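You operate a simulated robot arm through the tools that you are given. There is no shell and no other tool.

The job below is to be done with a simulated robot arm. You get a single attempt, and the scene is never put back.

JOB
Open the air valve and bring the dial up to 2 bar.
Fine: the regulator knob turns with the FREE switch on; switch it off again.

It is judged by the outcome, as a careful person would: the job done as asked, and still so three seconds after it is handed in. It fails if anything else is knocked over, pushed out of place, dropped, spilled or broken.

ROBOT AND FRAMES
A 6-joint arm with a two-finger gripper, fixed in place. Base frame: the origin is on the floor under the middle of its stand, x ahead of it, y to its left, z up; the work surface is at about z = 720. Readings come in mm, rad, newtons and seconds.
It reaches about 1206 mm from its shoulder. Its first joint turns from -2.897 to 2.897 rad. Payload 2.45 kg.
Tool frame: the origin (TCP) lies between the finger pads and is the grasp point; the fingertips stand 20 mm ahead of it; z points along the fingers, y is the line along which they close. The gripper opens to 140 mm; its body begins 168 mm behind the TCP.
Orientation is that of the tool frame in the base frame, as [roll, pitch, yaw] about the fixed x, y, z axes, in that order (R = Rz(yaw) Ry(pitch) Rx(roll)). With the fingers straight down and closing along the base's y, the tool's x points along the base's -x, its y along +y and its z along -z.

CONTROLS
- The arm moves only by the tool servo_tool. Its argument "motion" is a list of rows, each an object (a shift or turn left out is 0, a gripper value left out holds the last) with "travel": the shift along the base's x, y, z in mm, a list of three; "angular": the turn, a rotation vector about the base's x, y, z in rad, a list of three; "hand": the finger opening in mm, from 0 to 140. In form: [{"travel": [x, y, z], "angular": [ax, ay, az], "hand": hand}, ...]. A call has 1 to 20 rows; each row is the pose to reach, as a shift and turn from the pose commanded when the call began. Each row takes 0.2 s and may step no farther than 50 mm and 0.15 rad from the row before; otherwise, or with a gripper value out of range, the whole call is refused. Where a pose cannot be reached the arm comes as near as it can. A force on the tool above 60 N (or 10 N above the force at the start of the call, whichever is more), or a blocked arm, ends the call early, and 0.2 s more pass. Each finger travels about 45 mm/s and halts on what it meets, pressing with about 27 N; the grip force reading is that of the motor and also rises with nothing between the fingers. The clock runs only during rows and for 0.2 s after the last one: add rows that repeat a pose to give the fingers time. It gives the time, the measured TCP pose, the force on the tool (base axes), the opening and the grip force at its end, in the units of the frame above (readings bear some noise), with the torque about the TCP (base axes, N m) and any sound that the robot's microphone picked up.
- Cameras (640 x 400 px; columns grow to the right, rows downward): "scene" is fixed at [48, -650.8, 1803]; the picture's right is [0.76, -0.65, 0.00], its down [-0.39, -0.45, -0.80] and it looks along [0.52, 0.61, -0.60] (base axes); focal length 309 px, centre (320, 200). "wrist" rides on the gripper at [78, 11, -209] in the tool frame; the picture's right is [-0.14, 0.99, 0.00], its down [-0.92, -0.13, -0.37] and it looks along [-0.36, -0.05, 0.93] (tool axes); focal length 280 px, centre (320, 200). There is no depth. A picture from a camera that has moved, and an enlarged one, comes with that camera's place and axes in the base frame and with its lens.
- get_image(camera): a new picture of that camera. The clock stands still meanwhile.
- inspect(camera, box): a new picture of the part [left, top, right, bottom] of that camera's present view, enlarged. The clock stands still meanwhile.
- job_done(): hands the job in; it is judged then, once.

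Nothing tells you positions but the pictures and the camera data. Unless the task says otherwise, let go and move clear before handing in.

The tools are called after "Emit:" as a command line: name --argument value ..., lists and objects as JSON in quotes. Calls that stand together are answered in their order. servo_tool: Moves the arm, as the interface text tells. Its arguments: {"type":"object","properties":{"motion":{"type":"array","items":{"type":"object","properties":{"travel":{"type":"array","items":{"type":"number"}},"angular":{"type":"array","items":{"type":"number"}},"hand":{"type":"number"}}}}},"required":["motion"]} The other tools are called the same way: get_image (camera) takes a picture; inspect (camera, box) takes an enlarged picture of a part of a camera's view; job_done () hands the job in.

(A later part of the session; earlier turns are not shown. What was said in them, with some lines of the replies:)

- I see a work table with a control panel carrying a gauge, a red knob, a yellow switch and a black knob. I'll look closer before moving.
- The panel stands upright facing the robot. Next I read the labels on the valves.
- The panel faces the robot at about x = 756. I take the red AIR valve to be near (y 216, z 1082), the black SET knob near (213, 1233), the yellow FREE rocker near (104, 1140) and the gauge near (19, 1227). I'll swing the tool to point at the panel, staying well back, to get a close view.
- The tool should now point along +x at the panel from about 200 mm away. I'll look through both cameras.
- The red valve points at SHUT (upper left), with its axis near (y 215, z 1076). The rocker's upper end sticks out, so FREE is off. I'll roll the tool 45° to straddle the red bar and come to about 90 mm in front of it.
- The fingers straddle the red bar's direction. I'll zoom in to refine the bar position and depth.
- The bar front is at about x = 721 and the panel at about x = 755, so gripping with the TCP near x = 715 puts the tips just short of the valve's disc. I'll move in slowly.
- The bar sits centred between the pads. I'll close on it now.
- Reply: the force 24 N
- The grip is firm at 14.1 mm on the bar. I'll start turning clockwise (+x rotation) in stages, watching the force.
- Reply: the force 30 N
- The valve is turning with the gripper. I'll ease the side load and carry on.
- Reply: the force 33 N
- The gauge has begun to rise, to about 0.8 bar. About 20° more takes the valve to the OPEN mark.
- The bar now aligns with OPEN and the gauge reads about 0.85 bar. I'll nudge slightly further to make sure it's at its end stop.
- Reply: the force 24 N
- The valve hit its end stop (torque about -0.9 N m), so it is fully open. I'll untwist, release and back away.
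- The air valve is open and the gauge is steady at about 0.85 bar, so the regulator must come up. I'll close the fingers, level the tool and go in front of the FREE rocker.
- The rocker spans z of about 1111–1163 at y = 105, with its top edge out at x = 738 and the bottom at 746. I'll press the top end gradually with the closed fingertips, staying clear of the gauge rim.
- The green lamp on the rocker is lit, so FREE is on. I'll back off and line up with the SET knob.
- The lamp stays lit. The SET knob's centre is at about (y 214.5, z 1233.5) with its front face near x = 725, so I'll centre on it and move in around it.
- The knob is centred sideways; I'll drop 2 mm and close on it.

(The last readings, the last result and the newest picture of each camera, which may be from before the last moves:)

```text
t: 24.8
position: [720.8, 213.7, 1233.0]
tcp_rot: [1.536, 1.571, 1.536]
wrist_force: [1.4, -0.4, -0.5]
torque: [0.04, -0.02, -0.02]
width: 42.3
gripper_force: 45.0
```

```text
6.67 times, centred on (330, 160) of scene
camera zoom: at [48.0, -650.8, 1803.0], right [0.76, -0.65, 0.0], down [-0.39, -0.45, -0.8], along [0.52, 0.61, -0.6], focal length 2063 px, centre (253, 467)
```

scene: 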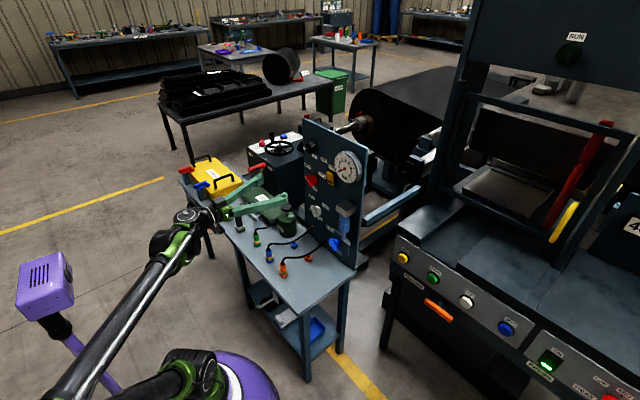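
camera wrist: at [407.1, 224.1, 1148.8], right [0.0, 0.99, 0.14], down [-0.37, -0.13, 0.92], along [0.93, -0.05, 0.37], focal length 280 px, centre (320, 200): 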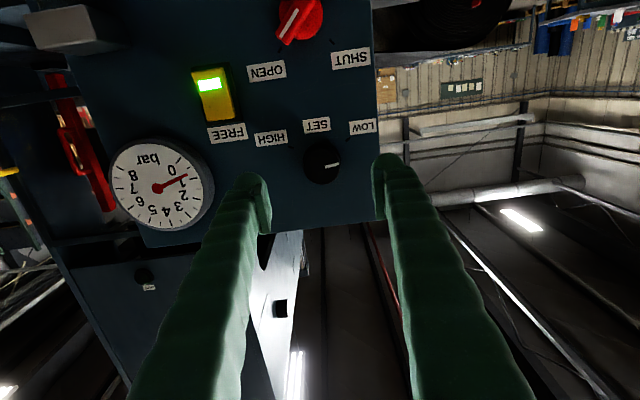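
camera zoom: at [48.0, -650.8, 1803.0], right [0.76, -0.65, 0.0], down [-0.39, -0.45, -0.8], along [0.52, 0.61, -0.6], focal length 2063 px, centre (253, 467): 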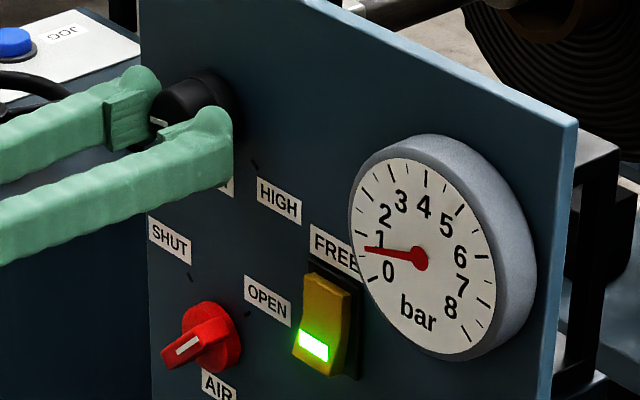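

The knob is gripped evenly at 42 mm with no side load. I'll turn it clockwise a little and watch the gauge.

Emit:
servo_tool --motion '[{"angular": [0.08, 0, 0]}, {"angular": [0.16, 0, 0]}, {"angular": [0.24, 0, 0]}, {"angular": [0.3, 0, 0]}, {"angular": [0.3, 0, 0]}, {"angular": [0.3, 0, 0]}]'

Emit:
inspect --camera "wrist" --box '[240, 110, 400, 250]'

Emit:
inspect --camera "scene" --box '[328, 147, 364, 182]'

```text
t: 26.2
position: [721.4, 215.0, 1233.9]
tcp_rot: [1.571, 1.27, 1.571]
wrist_force: [-4.7, -4.8, -8.5]
torque: [0.0, 0.03, -0.01]
width: 42.2
gripper_force: 45.0
```

```text
2.86 times, centred on (320, 180) of wrist
camera zoom: at [511.2, 248.2, 1161.9], right [0.0, 0.91, 0.42], down [-0.37, -0.39, 0.84], along [0.93, -0.16, 0.33], focal length 801 px, centre (320, 257)
```

zoom: 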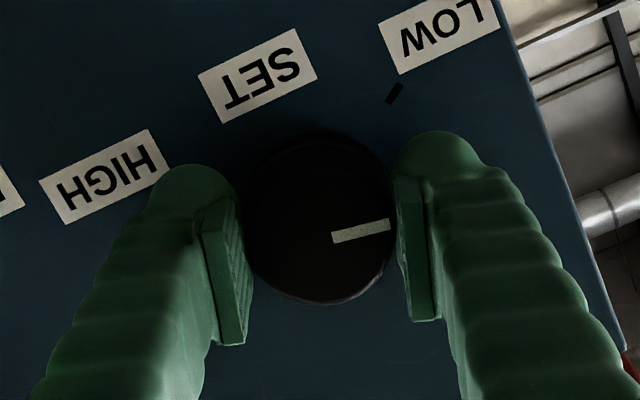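

```text
11.43 times, centred on (346, 164) of scene
camera zoom: at [48.0, -650.8, 1803.0], right [0.76, -0.65, 0.0], down [-0.39, -0.45, -0.8], along [0.52, 0.61, -0.6], focal length 3536 px, centre (23, 606)
```

zoom: 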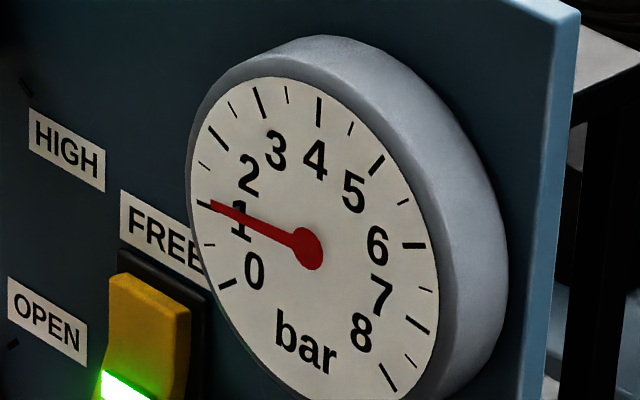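

The needle has moved to about 1 bar after 0.3 rad. I'll wait a moment to check for lag and zoom in further.

Emit:
servo_tool --motion '[{"travel": [0, 0, 0]}, {"travel": [0, 0, 0]}, {"travel": [0, 0, 0]}, {"travel": [0, 0, 0]}]'

Emit:
inspect --camera "scene" --box '[342, 154, 364, 176]'

Emit:
inspect --camera "scene" --box '[340, 150, 366, 182]'

```text
t: 27.2
position: [720.7, 213.8, 1234.4]
tcp_rot: [1.571, 1.27, 1.572]
wrist_force: [-7.7, -5.2, -9.4]
torque: [0.0, 0.11, -0.09]
width: 42.2
gripper_force: 44.5
```

```text
16.00 times, centred on (353, 165) of scene
camera zoom: at [48.0, -650.8, 1803.0], right [0.76, -0.65, 0.0], down [-0.39, -0.45, -0.8], along [0.52, 0.61, -0.6], focal length 4950 px, centre (-208, 760)
```

zoom: 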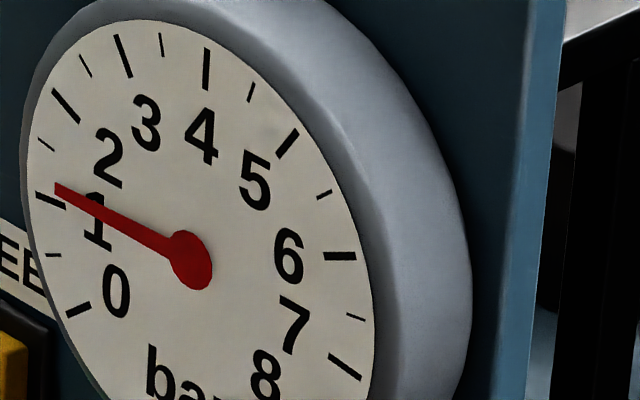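

```text
12.50 times, centred on (353, 166) of scene
camera zoom: at [48.0, -650.8, 1803.0], right [0.76, -0.65, 0.0], down [-0.39, -0.45, -0.8], along [0.52, 0.61, -0.6], focal length 3868 px, centre (-92, 625)
```

zoom: 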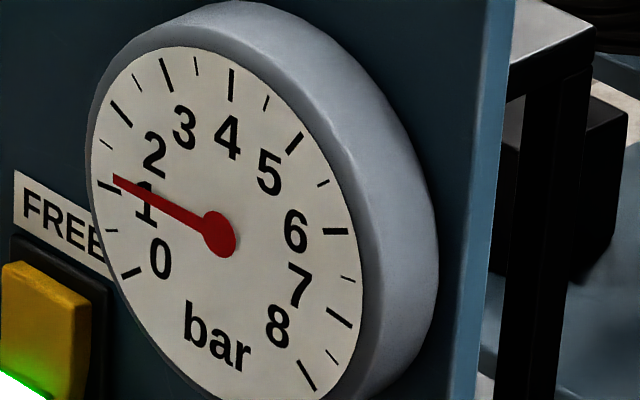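

There is a little lag: with parallax allowed for, the needle has settled at about 1.25–1.3 bar. I'll turn further by about 0.36 rad and let it settle.

Emit:
servo_tool --motion '[{"travel": [-0.3, 0, -0.3], "angular": [0.08, 0, 0]}, {"travel": [-0.3, 0, -0.3], "angular": [0.18, 0, 0]}, {"travel": [-0.3, 0, -0.3], "angular": [0.28, 0, 0]}, {"travel": [-0.3, 0, -0.3], "angular": [0.36, 0, 0]}, {"travel": [-0.3, 0, -0.3], "angular": [0.36, 0, 0]}, {"travel": [-0.3, 0, -0.3], "angular": [0.36, 0, 0]}, {"travel": [-0.3, 0, -0.3], "angular": [0.36, 0, 0]}, {"travel": [-0.3, 0, -0.3], "angular": [0.36, 0, 0]}, {"travel": [-0.3, 0, -0.3], "angular": [0.36, 0, 0]}, {"travel": [-0.3, 0, -0.3], "angular": [0.36, 0, 0]}, {"travel": [-0.3, 0, -0.3], "angular": [0.36, 0, 0]}]'

Emit:
inspect --camera "scene" --box '[342, 154, 364, 176]'

Emit:
inspect --camera "wrist" --box '[240, 110, 400, 250]'

```text
t: 29.6
position: [721.0, 214.5, 1234.7]
tcp_rot: [1.57, 0.912, 1.571]
wrist_force: [4.0, 0.7, 13.7]
torque: [-0.02, -0.12, -0.01]
width: 42.2
gripper_force: 44.8
```

```text
16.00 times, centred on (353, 165) of scene
camera zoom: at [48.0, -650.8, 1803.0], right [0.76, -0.65, 0.0], down [-0.39, -0.45, -0.8], along [0.52, 0.61, -0.6], focal length 4950 px, centre (-208, 760)
```

zoom: 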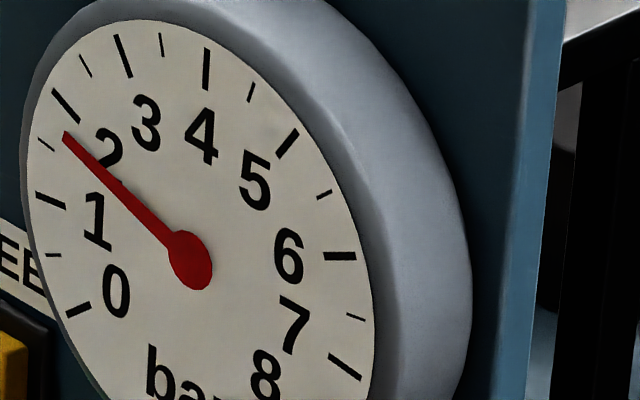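

```text
2.86 times, centred on (320, 180) of wrist
camera zoom: at [511.2, 271.4, 1178.3], right [0.0, 0.7, 0.72], down [-0.37, -0.67, 0.65], along [0.93, -0.26, 0.26], focal length 801 px, centre (320, 257)
```

zoom: 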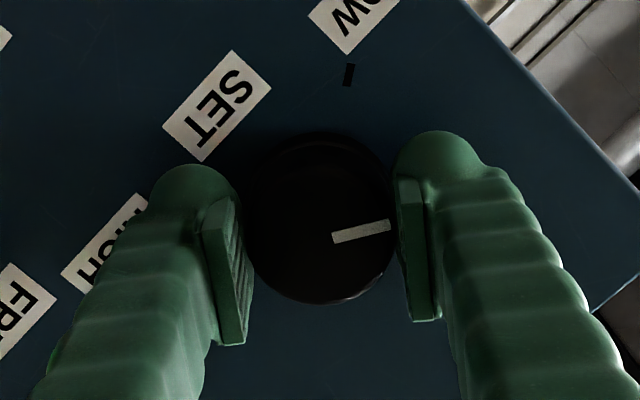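

By my reckoning the needle is now close to 1.95 bar. I'll release the knob and back off for a more frontal look at the dial, to judge it without parallax.

Emit:
servo_tool --motion '[{"travel": [0, 0, 0.3], "hand": 85}, {"travel": [0, 0, 0.3], "hand": 85}, {"travel": [0, 0, 0.3], "hand": 85}, {"travel": [0, 0, 0.3], "hand": 85}, {"travel": [-20, 0, 0], "hand": 85}, {"travel": [-50, 0, 0], "hand": 85}, {"travel": [-80, 0, 0], "hand": 85}, {"travel": [-105, 0, 0], "hand": 85}, {"travel": [-105, -25, 0], "angular": [-0.13, 0, 0], "hand": 85}, {"travel": [-105, -50, 0], "angular": [-0.26, 0, 0], "hand": 85}, {"travel": [-105, -75, 0], "angular": [-0.39, 0, 0], "hand": 85}, {"travel": [-105, -100, 0], "angular": [-0.52, 0, 0], "hand": 85}, {"travel": [-105, -125, 10], "angular": [-0.66, 0, 0], "hand": 100}, {"travel": [-105, -150, 10], "angular": [-0.66, 0, 0], "hand": 120}, {"travel": [-105, -175, 10], "angular": [-0.66, 0, 0], "hand": 140}, {"travel": [-105, -200, 10], "angular": [-0.66, 0, 0], "hand": 140}, {"travel": [-105, -200, 10], "angular": [-0.66, 0, 0], "hand": 140}]'

Emit:
get_image --camera "wrist"

Emit:
inspect --camera "scene" --box '[342, 154, 364, 176]'

```text
t: 33.2
position: [616.8, 14.6, 1246.0]
tcp_rot: [1.502, 1.57, 1.501]
wrist_force: [-0.1, -0.3, 0.4]
torque: [0.03, -0.02, -0.02]
width: 140.0
gripper_force: 0.0
```

```text
taken
camera wrist: at [406.5, 25.7, 1166.4], right [0.0, 0.99, 0.14], down [-0.37, -0.13, 0.92], along [0.93, -0.05, 0.37], focal length 280 px, centre (320, 200)
```

wrist: 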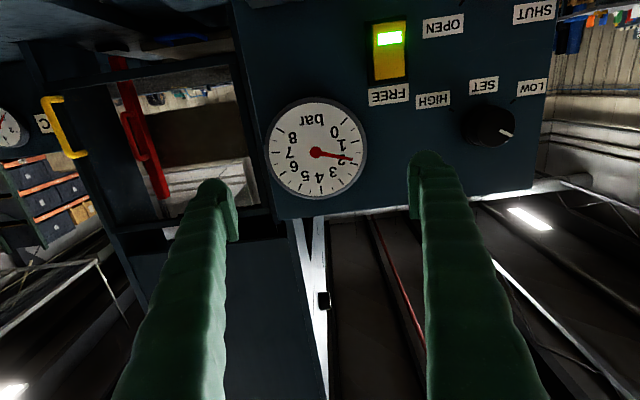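

```text
16.00 times, centred on (353, 165) of scene
camera zoom: at [48.0, -650.8, 1803.0], right [0.76, -0.65, 0.0], down [-0.39, -0.45, -0.8], along [0.52, 0.61, -0.6], focal length 4950 px, centre (-208, 760)
```

zoom: 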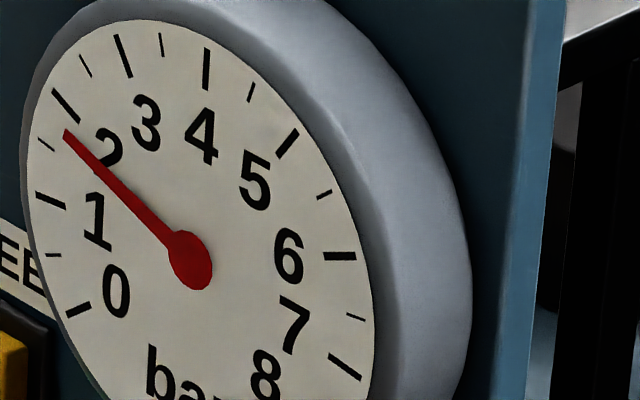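

Emit:
inspect --camera "wrist" --box '[260, 95, 372, 205]'

Emit:
inspect --camera "wrist" --box '[305, 120, 371, 200]'

```text
3.64 times, centred on (316, 150) of wrist
camera zoom: at [406.5, 25.7, 1166.4], right [0.0, 0.99, 0.14], down [-0.37, -0.13, 0.92], along [0.93, -0.05, 0.37], focal length 1020 px, centre (334, 382)
```

zoom: 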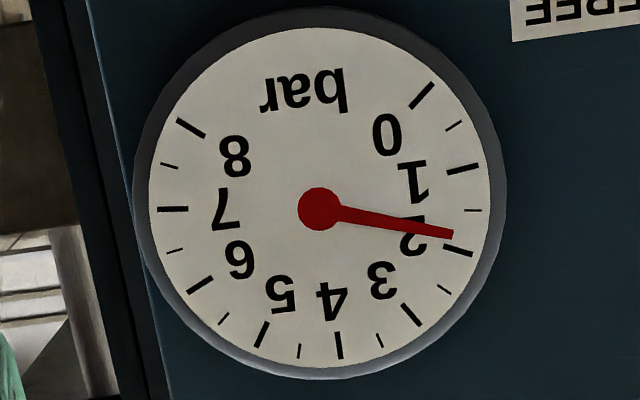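

```text
5.00 times, centred on (338, 160) of wrist
camera zoom: at [406.5, 25.7, 1166.4], right [0.0, 0.99, 0.14], down [-0.37, -0.13, 0.92], along [0.93, -0.05, 0.37], focal length 1402 px, centre (230, 400)
```

zoom: 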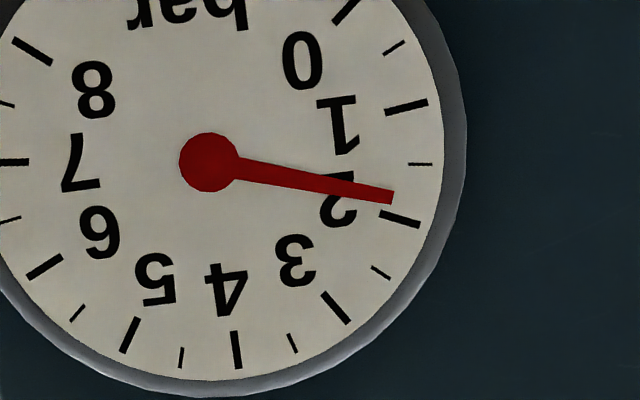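

Seen nearly head-on, the needle sits about 1.8 bar, a little short of the 2 mark. I'll go back to the knob and add about 0.12 rad.

Emit:
servo_tool --motion '[{"travel": [0, 40, -2], "hand": 85}, {"travel": [0, 80, -4], "hand": 85}, {"travel": [0, 120, -6], "hand": 85}, {"travel": [0, 160, -9], "hand": 85}, {"travel": [0, 199.6, -11.3], "hand": 85}, {"travel": [0, 199.6, -11.3], "hand": 85}, {"travel": [30, 199.6, -11.3], "hand": 85}, {"travel": [60, 199.6, -11.3], "hand": 85}, {"travel": [85, 199.6, -11.3], "hand": 85}, {"travel": [97, 199.6, -11.3], "hand": 85}, {"travel": [104.5, 199.6, -11.3], "hand": 85}, {"travel": [104.5, 199.6, -11.3], "hand": 85}]'

Emit:
inspect --camera "wrist" --box '[240, 110, 400, 250]'

```text
t: 35.8
position: [720.9, 215.0, 1233.8]
tcp_rot: [-1.576, 1.571, -1.574]
wrist_force: [-0.3, 0.0, -0.1]
torque: [-0.05, -0.01, -0.01]
width: 84.8
gripper_force: 0.1
```

```text
2.86 times, centred on (320, 180) of wrist
camera zoom: at [510.9, 225.6, 1154.3], right [0.0, 0.99, 0.14], down [-0.37, -0.13, 0.92], along [0.93, -0.05, 0.37], focal length 801 px, centre (320, 257)
```

zoom: 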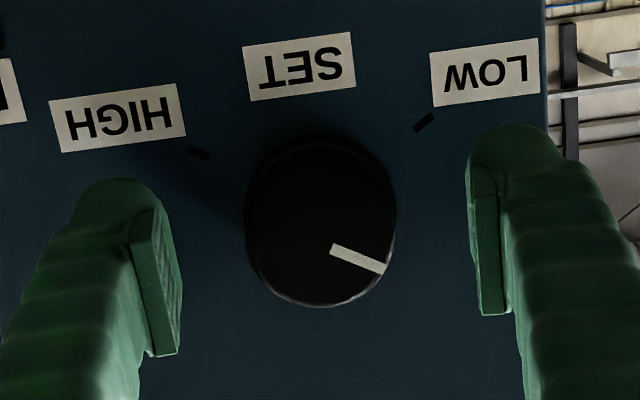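

The knob is back between the pads, its pointer showing the turn so far. I'll grip it again and turn the last bit.

Emit:
servo_tool --motion '[{"hand": 30}, {"hand": 30}, {"hand": 30}, {"hand": 30}, {"hand": 30}, {"hand": 30}]'

Emit:
servo_tool --motion '[{"angular": [0.06, 0, 0]}, {"angular": [0.115, 0, 0]}, {"angular": [0.115, 0, 0]}, {"angular": [0.115, 0, 0]}, {"angular": [0.115, 0, 0]}, {"angular": [0.115, 0, 0]}, {"angular": [0.115, 0, 0]}, {"angular": [0.115, 0, 0]}]'

Emit:
inspect --camera "scene" --box '[342, 154, 364, 176]'

Emit:
inspect --camera "wrist" --box '[240, 110, 400, 250]'

```text
t: 37.2
position: [720.8, 214.0, 1233.4]
tcp_rot: [1.534, 1.571, 1.535]
wrist_force: [0.6, -3.2, 0.6]
torque: [-0.02, 0.01, -0.03]
width: 42.3
gripper_force: 44.9
```

```text
t: 39.0
position: [721.2, 215.4, 1232.7]
tcp_rot: [1.57, 1.454, 1.569]
wrist_force: [2.2, -1.7, 5.1]
torque: [-0.01, -0.02, -0.02]
width: 42.2
gripper_force: 44.8
```

```text
16.00 times, centred on (353, 165) of scene
camera zoom: at [48.0, -650.8, 1803.0], right [0.76, -0.65, 0.0], down [-0.39, -0.45, -0.8], along [0.52, 0.61, -0.6], focal length 4950 px, centre (-208, 760)
```

zoom: 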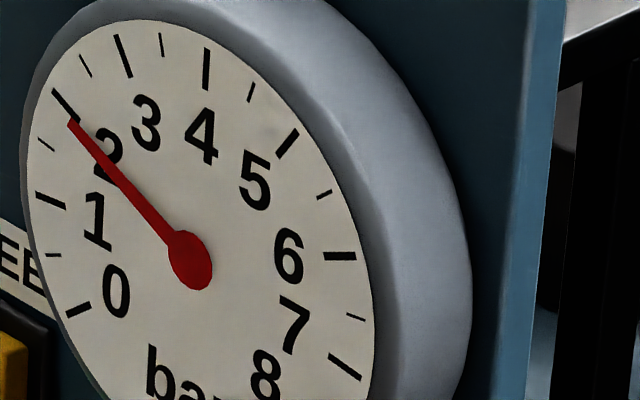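

```text
2.86 times, centred on (320, 180) of wrist
camera zoom: at [510.8, 234.4, 1156.0], right [0.0, 0.97, 0.25], down [-0.37, -0.23, 0.9], along [0.93, -0.09, 0.36], focal length 801 px, centre (320, 257)
```

zoom: 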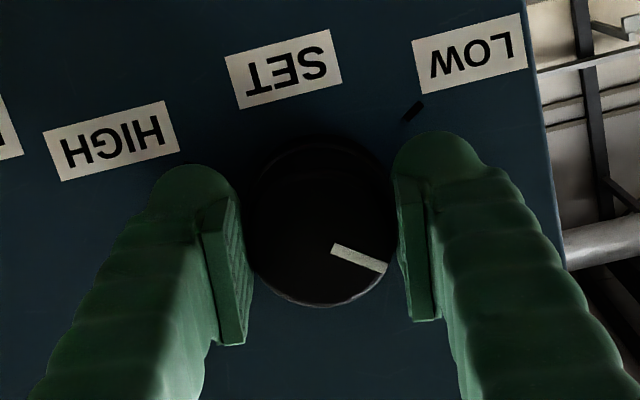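

Emit:
servo_tool --motion '[{"travel": [0, 0, 0]}, {"travel": [0, 0, 0]}, {"travel": [0, 0, 0]}, {"travel": [0, 0, 0]}, {"travel": [0, 0, 0]}, {"travel": [0, 0, 0]}]'

Emit:
inspect --camera "scene" --box '[342, 154, 364, 176]'

Emit:
inspect --camera "scene" --box '[342, 156, 356, 168]'

```text
t: 40.4
position: [721.0, 215.4, 1234.1]
tcp_rot: [1.569, 1.455, 1.569]
wrist_force: [2.4, -1.1, 4.7]
torque: [0.0, -0.03, 0.02]
width: 42.3
gripper_force: 45.1
```

```text
16.00 times, centred on (353, 165) of scene
camera zoom: at [48.0, -650.8, 1803.0], right [0.76, -0.65, 0.0], down [-0.39, -0.45, -0.8], along [0.52, 0.61, -0.6], focal length 4950 px, centre (-208, 760)
```

zoom: 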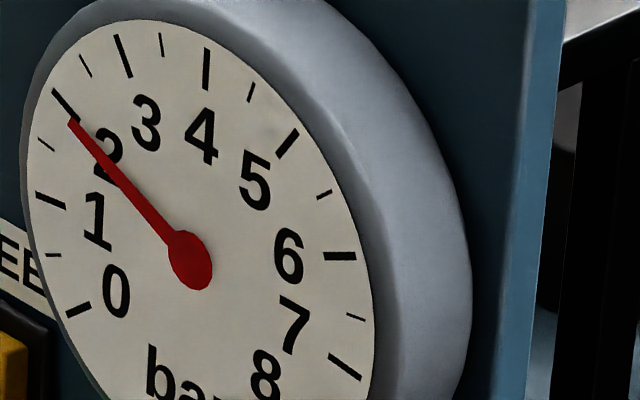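

```text
16.00 times, centred on (349, 162) of scene
camera zoom: at [48.0, -650.8, 1803.0], right [0.76, -0.65, 0.0], down [-0.39, -0.45, -0.8], along [0.52, 0.61, -0.6], focal length 4950 px, centre (-144, 808)
```

zoom: 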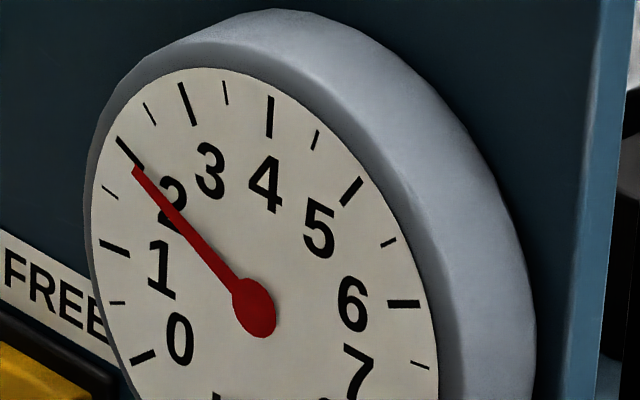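

The needle now lies close to the 2 mark. I'll release, back off and aim the wrist camera squarely at the dial to judge it precisely.

Emit:
servo_tool --motion '[{"travel": [0, 0, 0], "hand": 85}, {"travel": [0, 0, 0], "hand": 85}, {"travel": [0, 0, 0], "hand": 85}, {"travel": [0, 0, 0], "hand": 85}, {"travel": [-25, 0, 0], "hand": 85}, {"travel": [-55, 0, 0], "hand": 85}, {"travel": [-85, 0, 0], "hand": 85}, {"travel": [-105, 0, 0], "hand": 85}, {"travel": [-105, -40, 0], "angular": [-0.115, 0, 0], "hand": 85}, {"travel": [-105, -80, 0], "angular": [-0.115, 0, 0], "hand": 100}, {"travel": [-105, -120, 0], "angular": [-0.115, 0, 0], "hand": 120}, {"travel": [-105, -160, 0], "angular": [-0.115, 0, 0], "hand": 140}, {"travel": [-105, -190, 0], "angular": [-0.115, 0, 0], "hand": 140}, {"travel": [-105, -214, 0], "angular": [-0.115, 0, 0], "hand": 140}, {"travel": [-105, -214, 0], "angular": [-0.115, 0, 0], "hand": 140}]'

Emit:
servo_tool --motion '[{"travel": [0, 0, 0], "angular": [0, 0.1, 0]}, {"travel": [10, 0, -4], "angular": [0, 0.2, 0]}, {"travel": [20, 0, -6], "angular": [0, 0.3, 0]}, {"travel": [25, 0, -8], "angular": [0, 0.378, 0]}, {"travel": [25, 0, -8], "angular": [0, 0.378, 0]}]'

Emit:
get_image --camera "wrist"

```text
t: 43.6
position: [613.9, 0.4, 1235.7]
tcp_rot: [1.49, 1.57, 1.492]
wrist_force: [0.2, 0.4, 0.6]
torque: [0.01, 0.01, -0.04]
width: 139.9
gripper_force: 0.1
```

```text
t: 44.8
position: [639.6, 2.5, 1226.0]
tcp_rot: [-3.141, 1.191, 3.14]
wrist_force: [-0.1, 0.1, -0.5]
torque: [0.03, 0.0, -0.04]
width: 140.0
gripper_force: 0.2
out of reach, approached as far as the arm can: row 1, 2
```

```text
taken
camera wrist: at [416.2, 12.3, 1229.4], right [0.05, 0.99, 0.13], down [0.0, -0.13, 0.99], along [1.0, -0.05, 0.0], focal length 280 px, centre (320, 200)
```

wrist: 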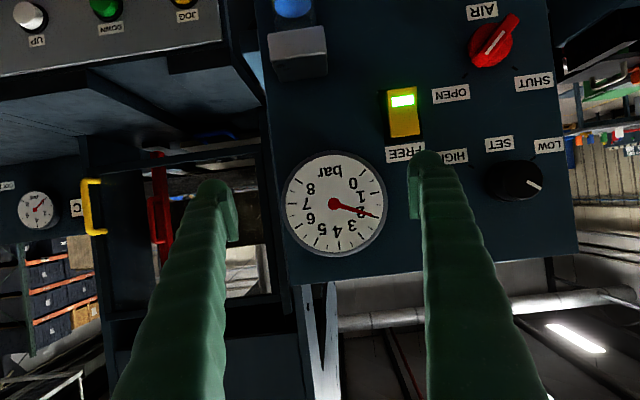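

Emit:
inspect --camera "wrist" --box '[276, 145, 396, 265]'

Emit:
inspect --camera "wrist" --box '[325, 170, 395, 240]'

```text
3.33 times, centred on (336, 205) of wrist
camera zoom: at [416.2, 12.3, 1229.4], right [0.05, 0.99, 0.13], down [0.0, -0.13, 0.99], along [1.0, -0.05, 0.0], focal length 935 px, centre (267, 183)
```

zoom: 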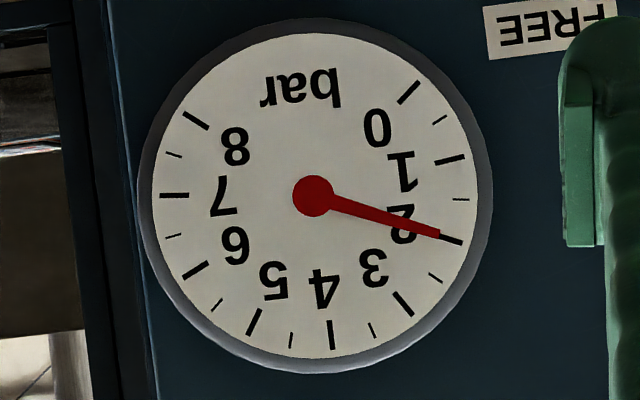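

```text
5.71 times, centred on (360, 205) of wrist
camera zoom: at [416.2, 12.3, 1229.4], right [0.05, 0.99, 0.13], down [0.0, -0.13, 0.99], along [1.0, -0.05, 0.0], focal length 1602 px, centre (91, 171)
```

zoom: 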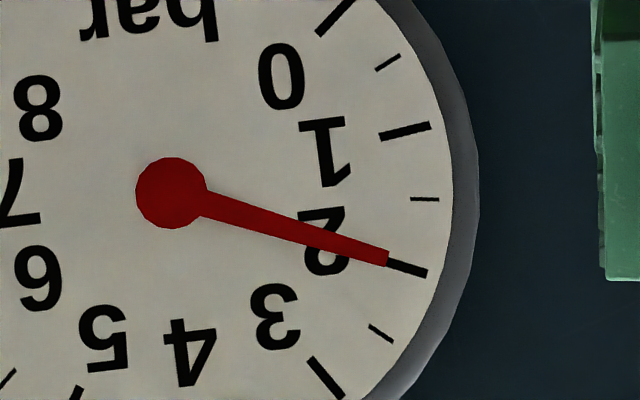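

Square-on, the needle lies right on the 2 mark. Now I'll close the fingers and go to the lower end of the rocker to switch FREE off.

Emit:
servo_tool --motion '[{"travel": [-5, 13, -9], "angular": [0, -0.047, 0], "hand": 0}, {"travel": [-10, 26, -18], "angular": [0, -0.095, 0], "hand": 0}, {"travel": [-15, 39, -27], "angular": [0, -0.142, 0], "hand": 0}, {"travel": [-18, 52, -36], "angular": [0, -0.189, 0], "hand": 0}, {"travel": [-18, 65, -45], "angular": [0, -0.236, 0], "hand": 0}, {"travel": [-18, 78, -54], "angular": [0, -0.284, 0], "hand": 0}, {"travel": [-18, 91, -65], "angular": [0, -0.331, 0], "hand": 0}, {"travel": [-18, 104, -75], "angular": [0, -0.378, 0], "hand": 0}, {"travel": [-18, 104, -95], "angular": [0, -0.378, 0], "hand": 0}, {"travel": [-18, 104, -119], "angular": [0, -0.378, 0], "hand": 0}, {"travel": [-18, 104, -119], "angular": [0, -0.378, 0], "hand": 0}]'

Emit:
get_image --camera "wrist"

Emit:
inspect --camera "scene" --box '[290, 130, 370, 200]'

```text
t: 47.2
position: [622.3, 104.7, 1104.6]
tcp_rot: [-1.194, 1.57, -1.193]
wrist_force: [0.7, -1.5, -0.3]
torque: [0.01, -0.02, -0.02]
width: 0.1
gripper_force: 26.6
```

```text
taken
camera wrist: at [413.1, 115.6, 1025.5], right [0.0, 0.99, 0.14], down [-0.37, -0.13, 0.92], along [0.93, -0.05, 0.37], focal length 280 px, centre (320, 200)
```

wrist: 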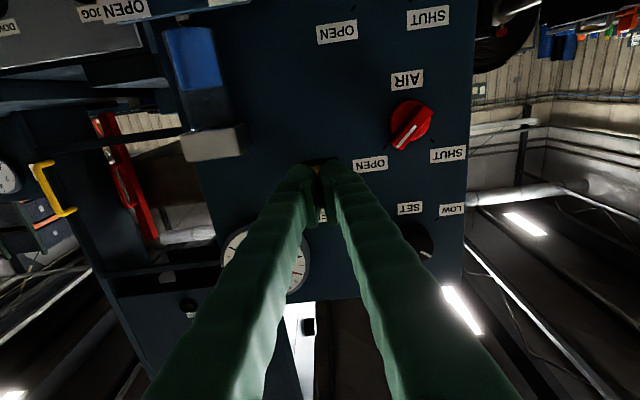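

```text
5.71 times, centred on (330, 165) of scene
camera zoom: at [48.0, -650.8, 1803.0], right [0.76, -0.65, 0.0], down [-0.39, -0.45, -0.8], along [0.52, 0.61, -0.6], focal length 1768 px, centre (263, 400)
```

zoom: 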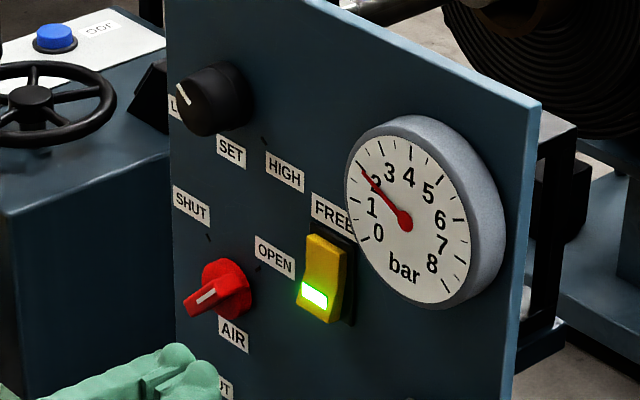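

The dial holds at 2 bar and the lamp is still lit. I'll press the lower end of the rocker in the same gradual way.

Emit:
servo_tool --motion '[{"travel": [25, 1, 1]}, {"travel": [55, 1, 1]}, {"travel": [78, 1, 1]}, {"travel": [90, 1, 1]}, {"travel": [94, 1, 1]}, {"travel": [97, 1, 1]}, {"travel": [100, 1, 1]}, {"travel": [103, 1, 1]}]'

Emit:
inspect --camera "scene" --box '[290, 130, 370, 200]'

```text
t: 49.0
position: [725.4, 105.6, 1105.8]
tcp_rot: [1.574, 1.571, 1.574]
wrist_force: [0.1, -0.4, -0.6]
torque: [0.02, 0.02, 0.0]
width: 0.0
gripper_force: 29.1
```

```text
5.71 times, centred on (330, 165) of scene
camera zoom: at [48.0, -650.8, 1803.0], right [0.76, -0.65, 0.0], down [-0.39, -0.45, -0.8], along [0.52, 0.61, -0.6], focal length 1768 px, centre (263, 400)
```

zoom: 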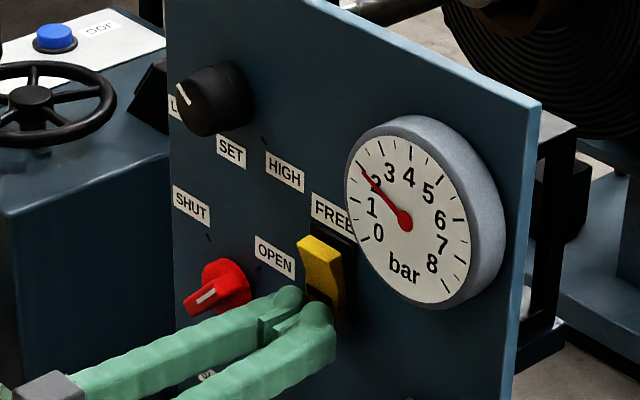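

The rocker's top end is out again. I'll back away clear of the panel and check that everything has stayed put.

Emit:
servo_tool --motion '[{"travel": [-20, 0, 0]}, {"travel": [-50, 0, 0]}, {"travel": [-85, 0, 0]}, {"travel": [-115, 0, 0]}, {"travel": [-140, 0, 0]}, {"travel": [-160, 0, 0]}, {"travel": [-160, 0, 0]}, {"travel": [-160, 0, 0]}]'

Emit:
inspect --camera "scene" --box '[290, 130, 370, 200]'

Emit:
get_image --camera "wrist"

Emit:
get_image --camera "scene"

```text
t: 50.8
position: [566.6, 105.2, 1107.7]
tcp_rot: [-1.417, 1.57, -1.419]
wrist_force: [0.6, -0.5, 0.3]
torque: [0.0, -0.02, 0.01]
width: 0.0
gripper_force: 30.0
```

```text
5.71 times, centred on (330, 165) of scene
camera zoom: at [48.0, -650.8, 1803.0], right [0.76, -0.65, 0.0], down [-0.39, -0.45, -0.8], along [0.52, 0.61, -0.6], focal length 1768 px, centre (263, 400)
```

zoom: 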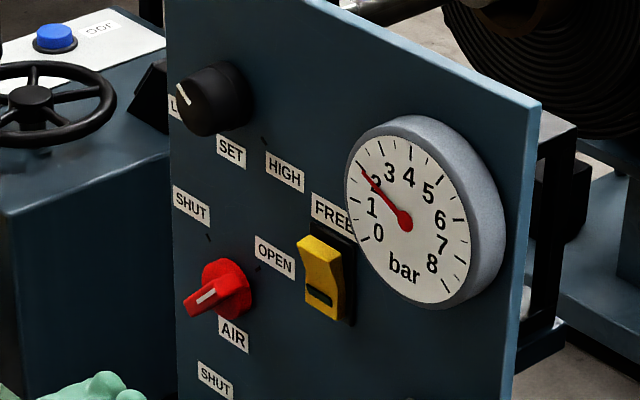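

```text
taken
camera wrist: at [356.4, 116.6, 1028.2], right [0.0, 0.99, 0.14], down [-0.37, -0.13, 0.92], along [0.93, -0.05, 0.37], focal length 280 px, centre (320, 200)
```

wrist: 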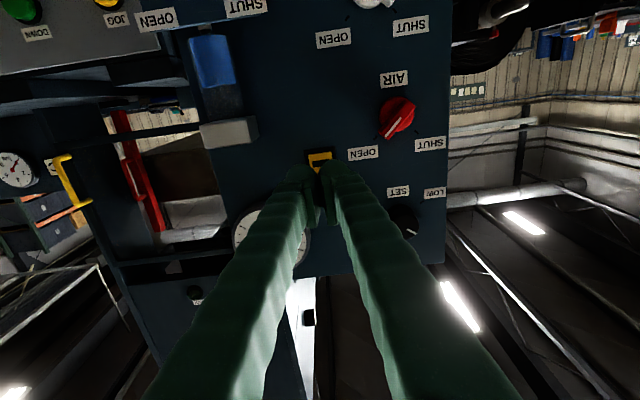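

```text
taken
```

scene: 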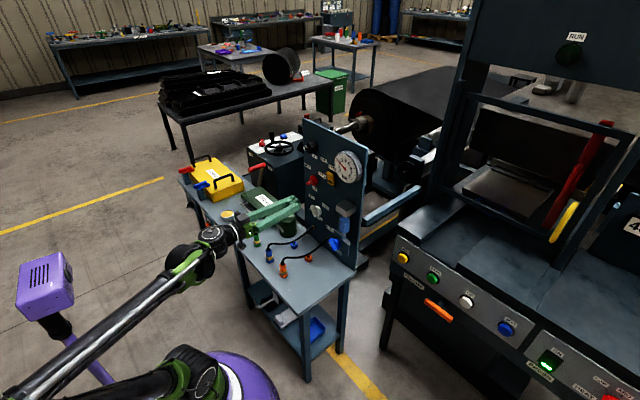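

The lamp is dark and the rocker is back to off, with the air valve at OPEN. One last close look at the dial before handing in.

Emit:
inspect --camera "scene" --box '[342, 154, 364, 176]'

Emit:
inspect --camera "wrist" --box '[330, 60, 450, 240]'

```text
16.00 times, centred on (353, 165) of scene
camera zoom: at [48.0, -650.8, 1803.0], right [0.76, -0.65, 0.0], down [-0.39, -0.45, -0.8], along [0.52, 0.61, -0.6], focal length 4950 px, centre (-208, 760)
```

zoom: 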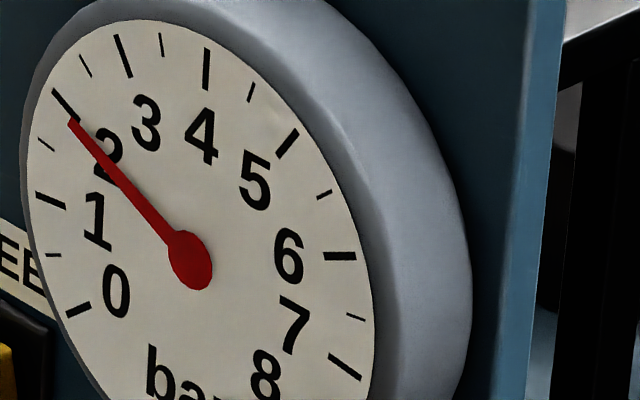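

```text
2.22 times, centred on (390, 150) of wrist
camera zoom: at [356.4, 116.6, 1028.2], right [0.0, 0.99, 0.14], down [-0.37, -0.13, 0.92], along [0.93, -0.05, 0.37], focal length 623 px, centre (164, 311)
```

zoom: 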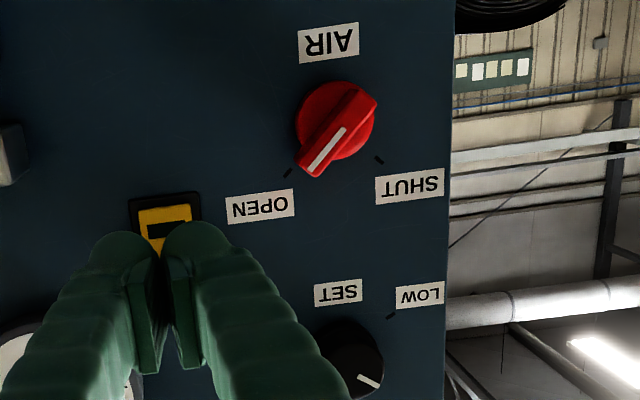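

The dial has not moved from the 2 bar position I checked square-on. The AIR valve is at OPEN, FREE is off and the arm is clear, so I'm handing in.

Emit:
job_done

```text
The job is handed in.
```

The air valve is open and the dial reads 2 bar, within about 0.02 bar when viewed square-on. I've handed the job in.

- **Air valve:** turned from SHUT to OPEN until it reached its end stop.
- **Regulator:** with FREE on, I raised the SET knob in steps. The first setting read about 1.8 bar head-on, so I turned it a little further to reach 2 bar.
- **FREE switch:** switched off again. Its lamp is dark, and the dial didn't move when I pressed it.

The arm is backed clear of the panel, and the last pictures show nothing else disturbed.
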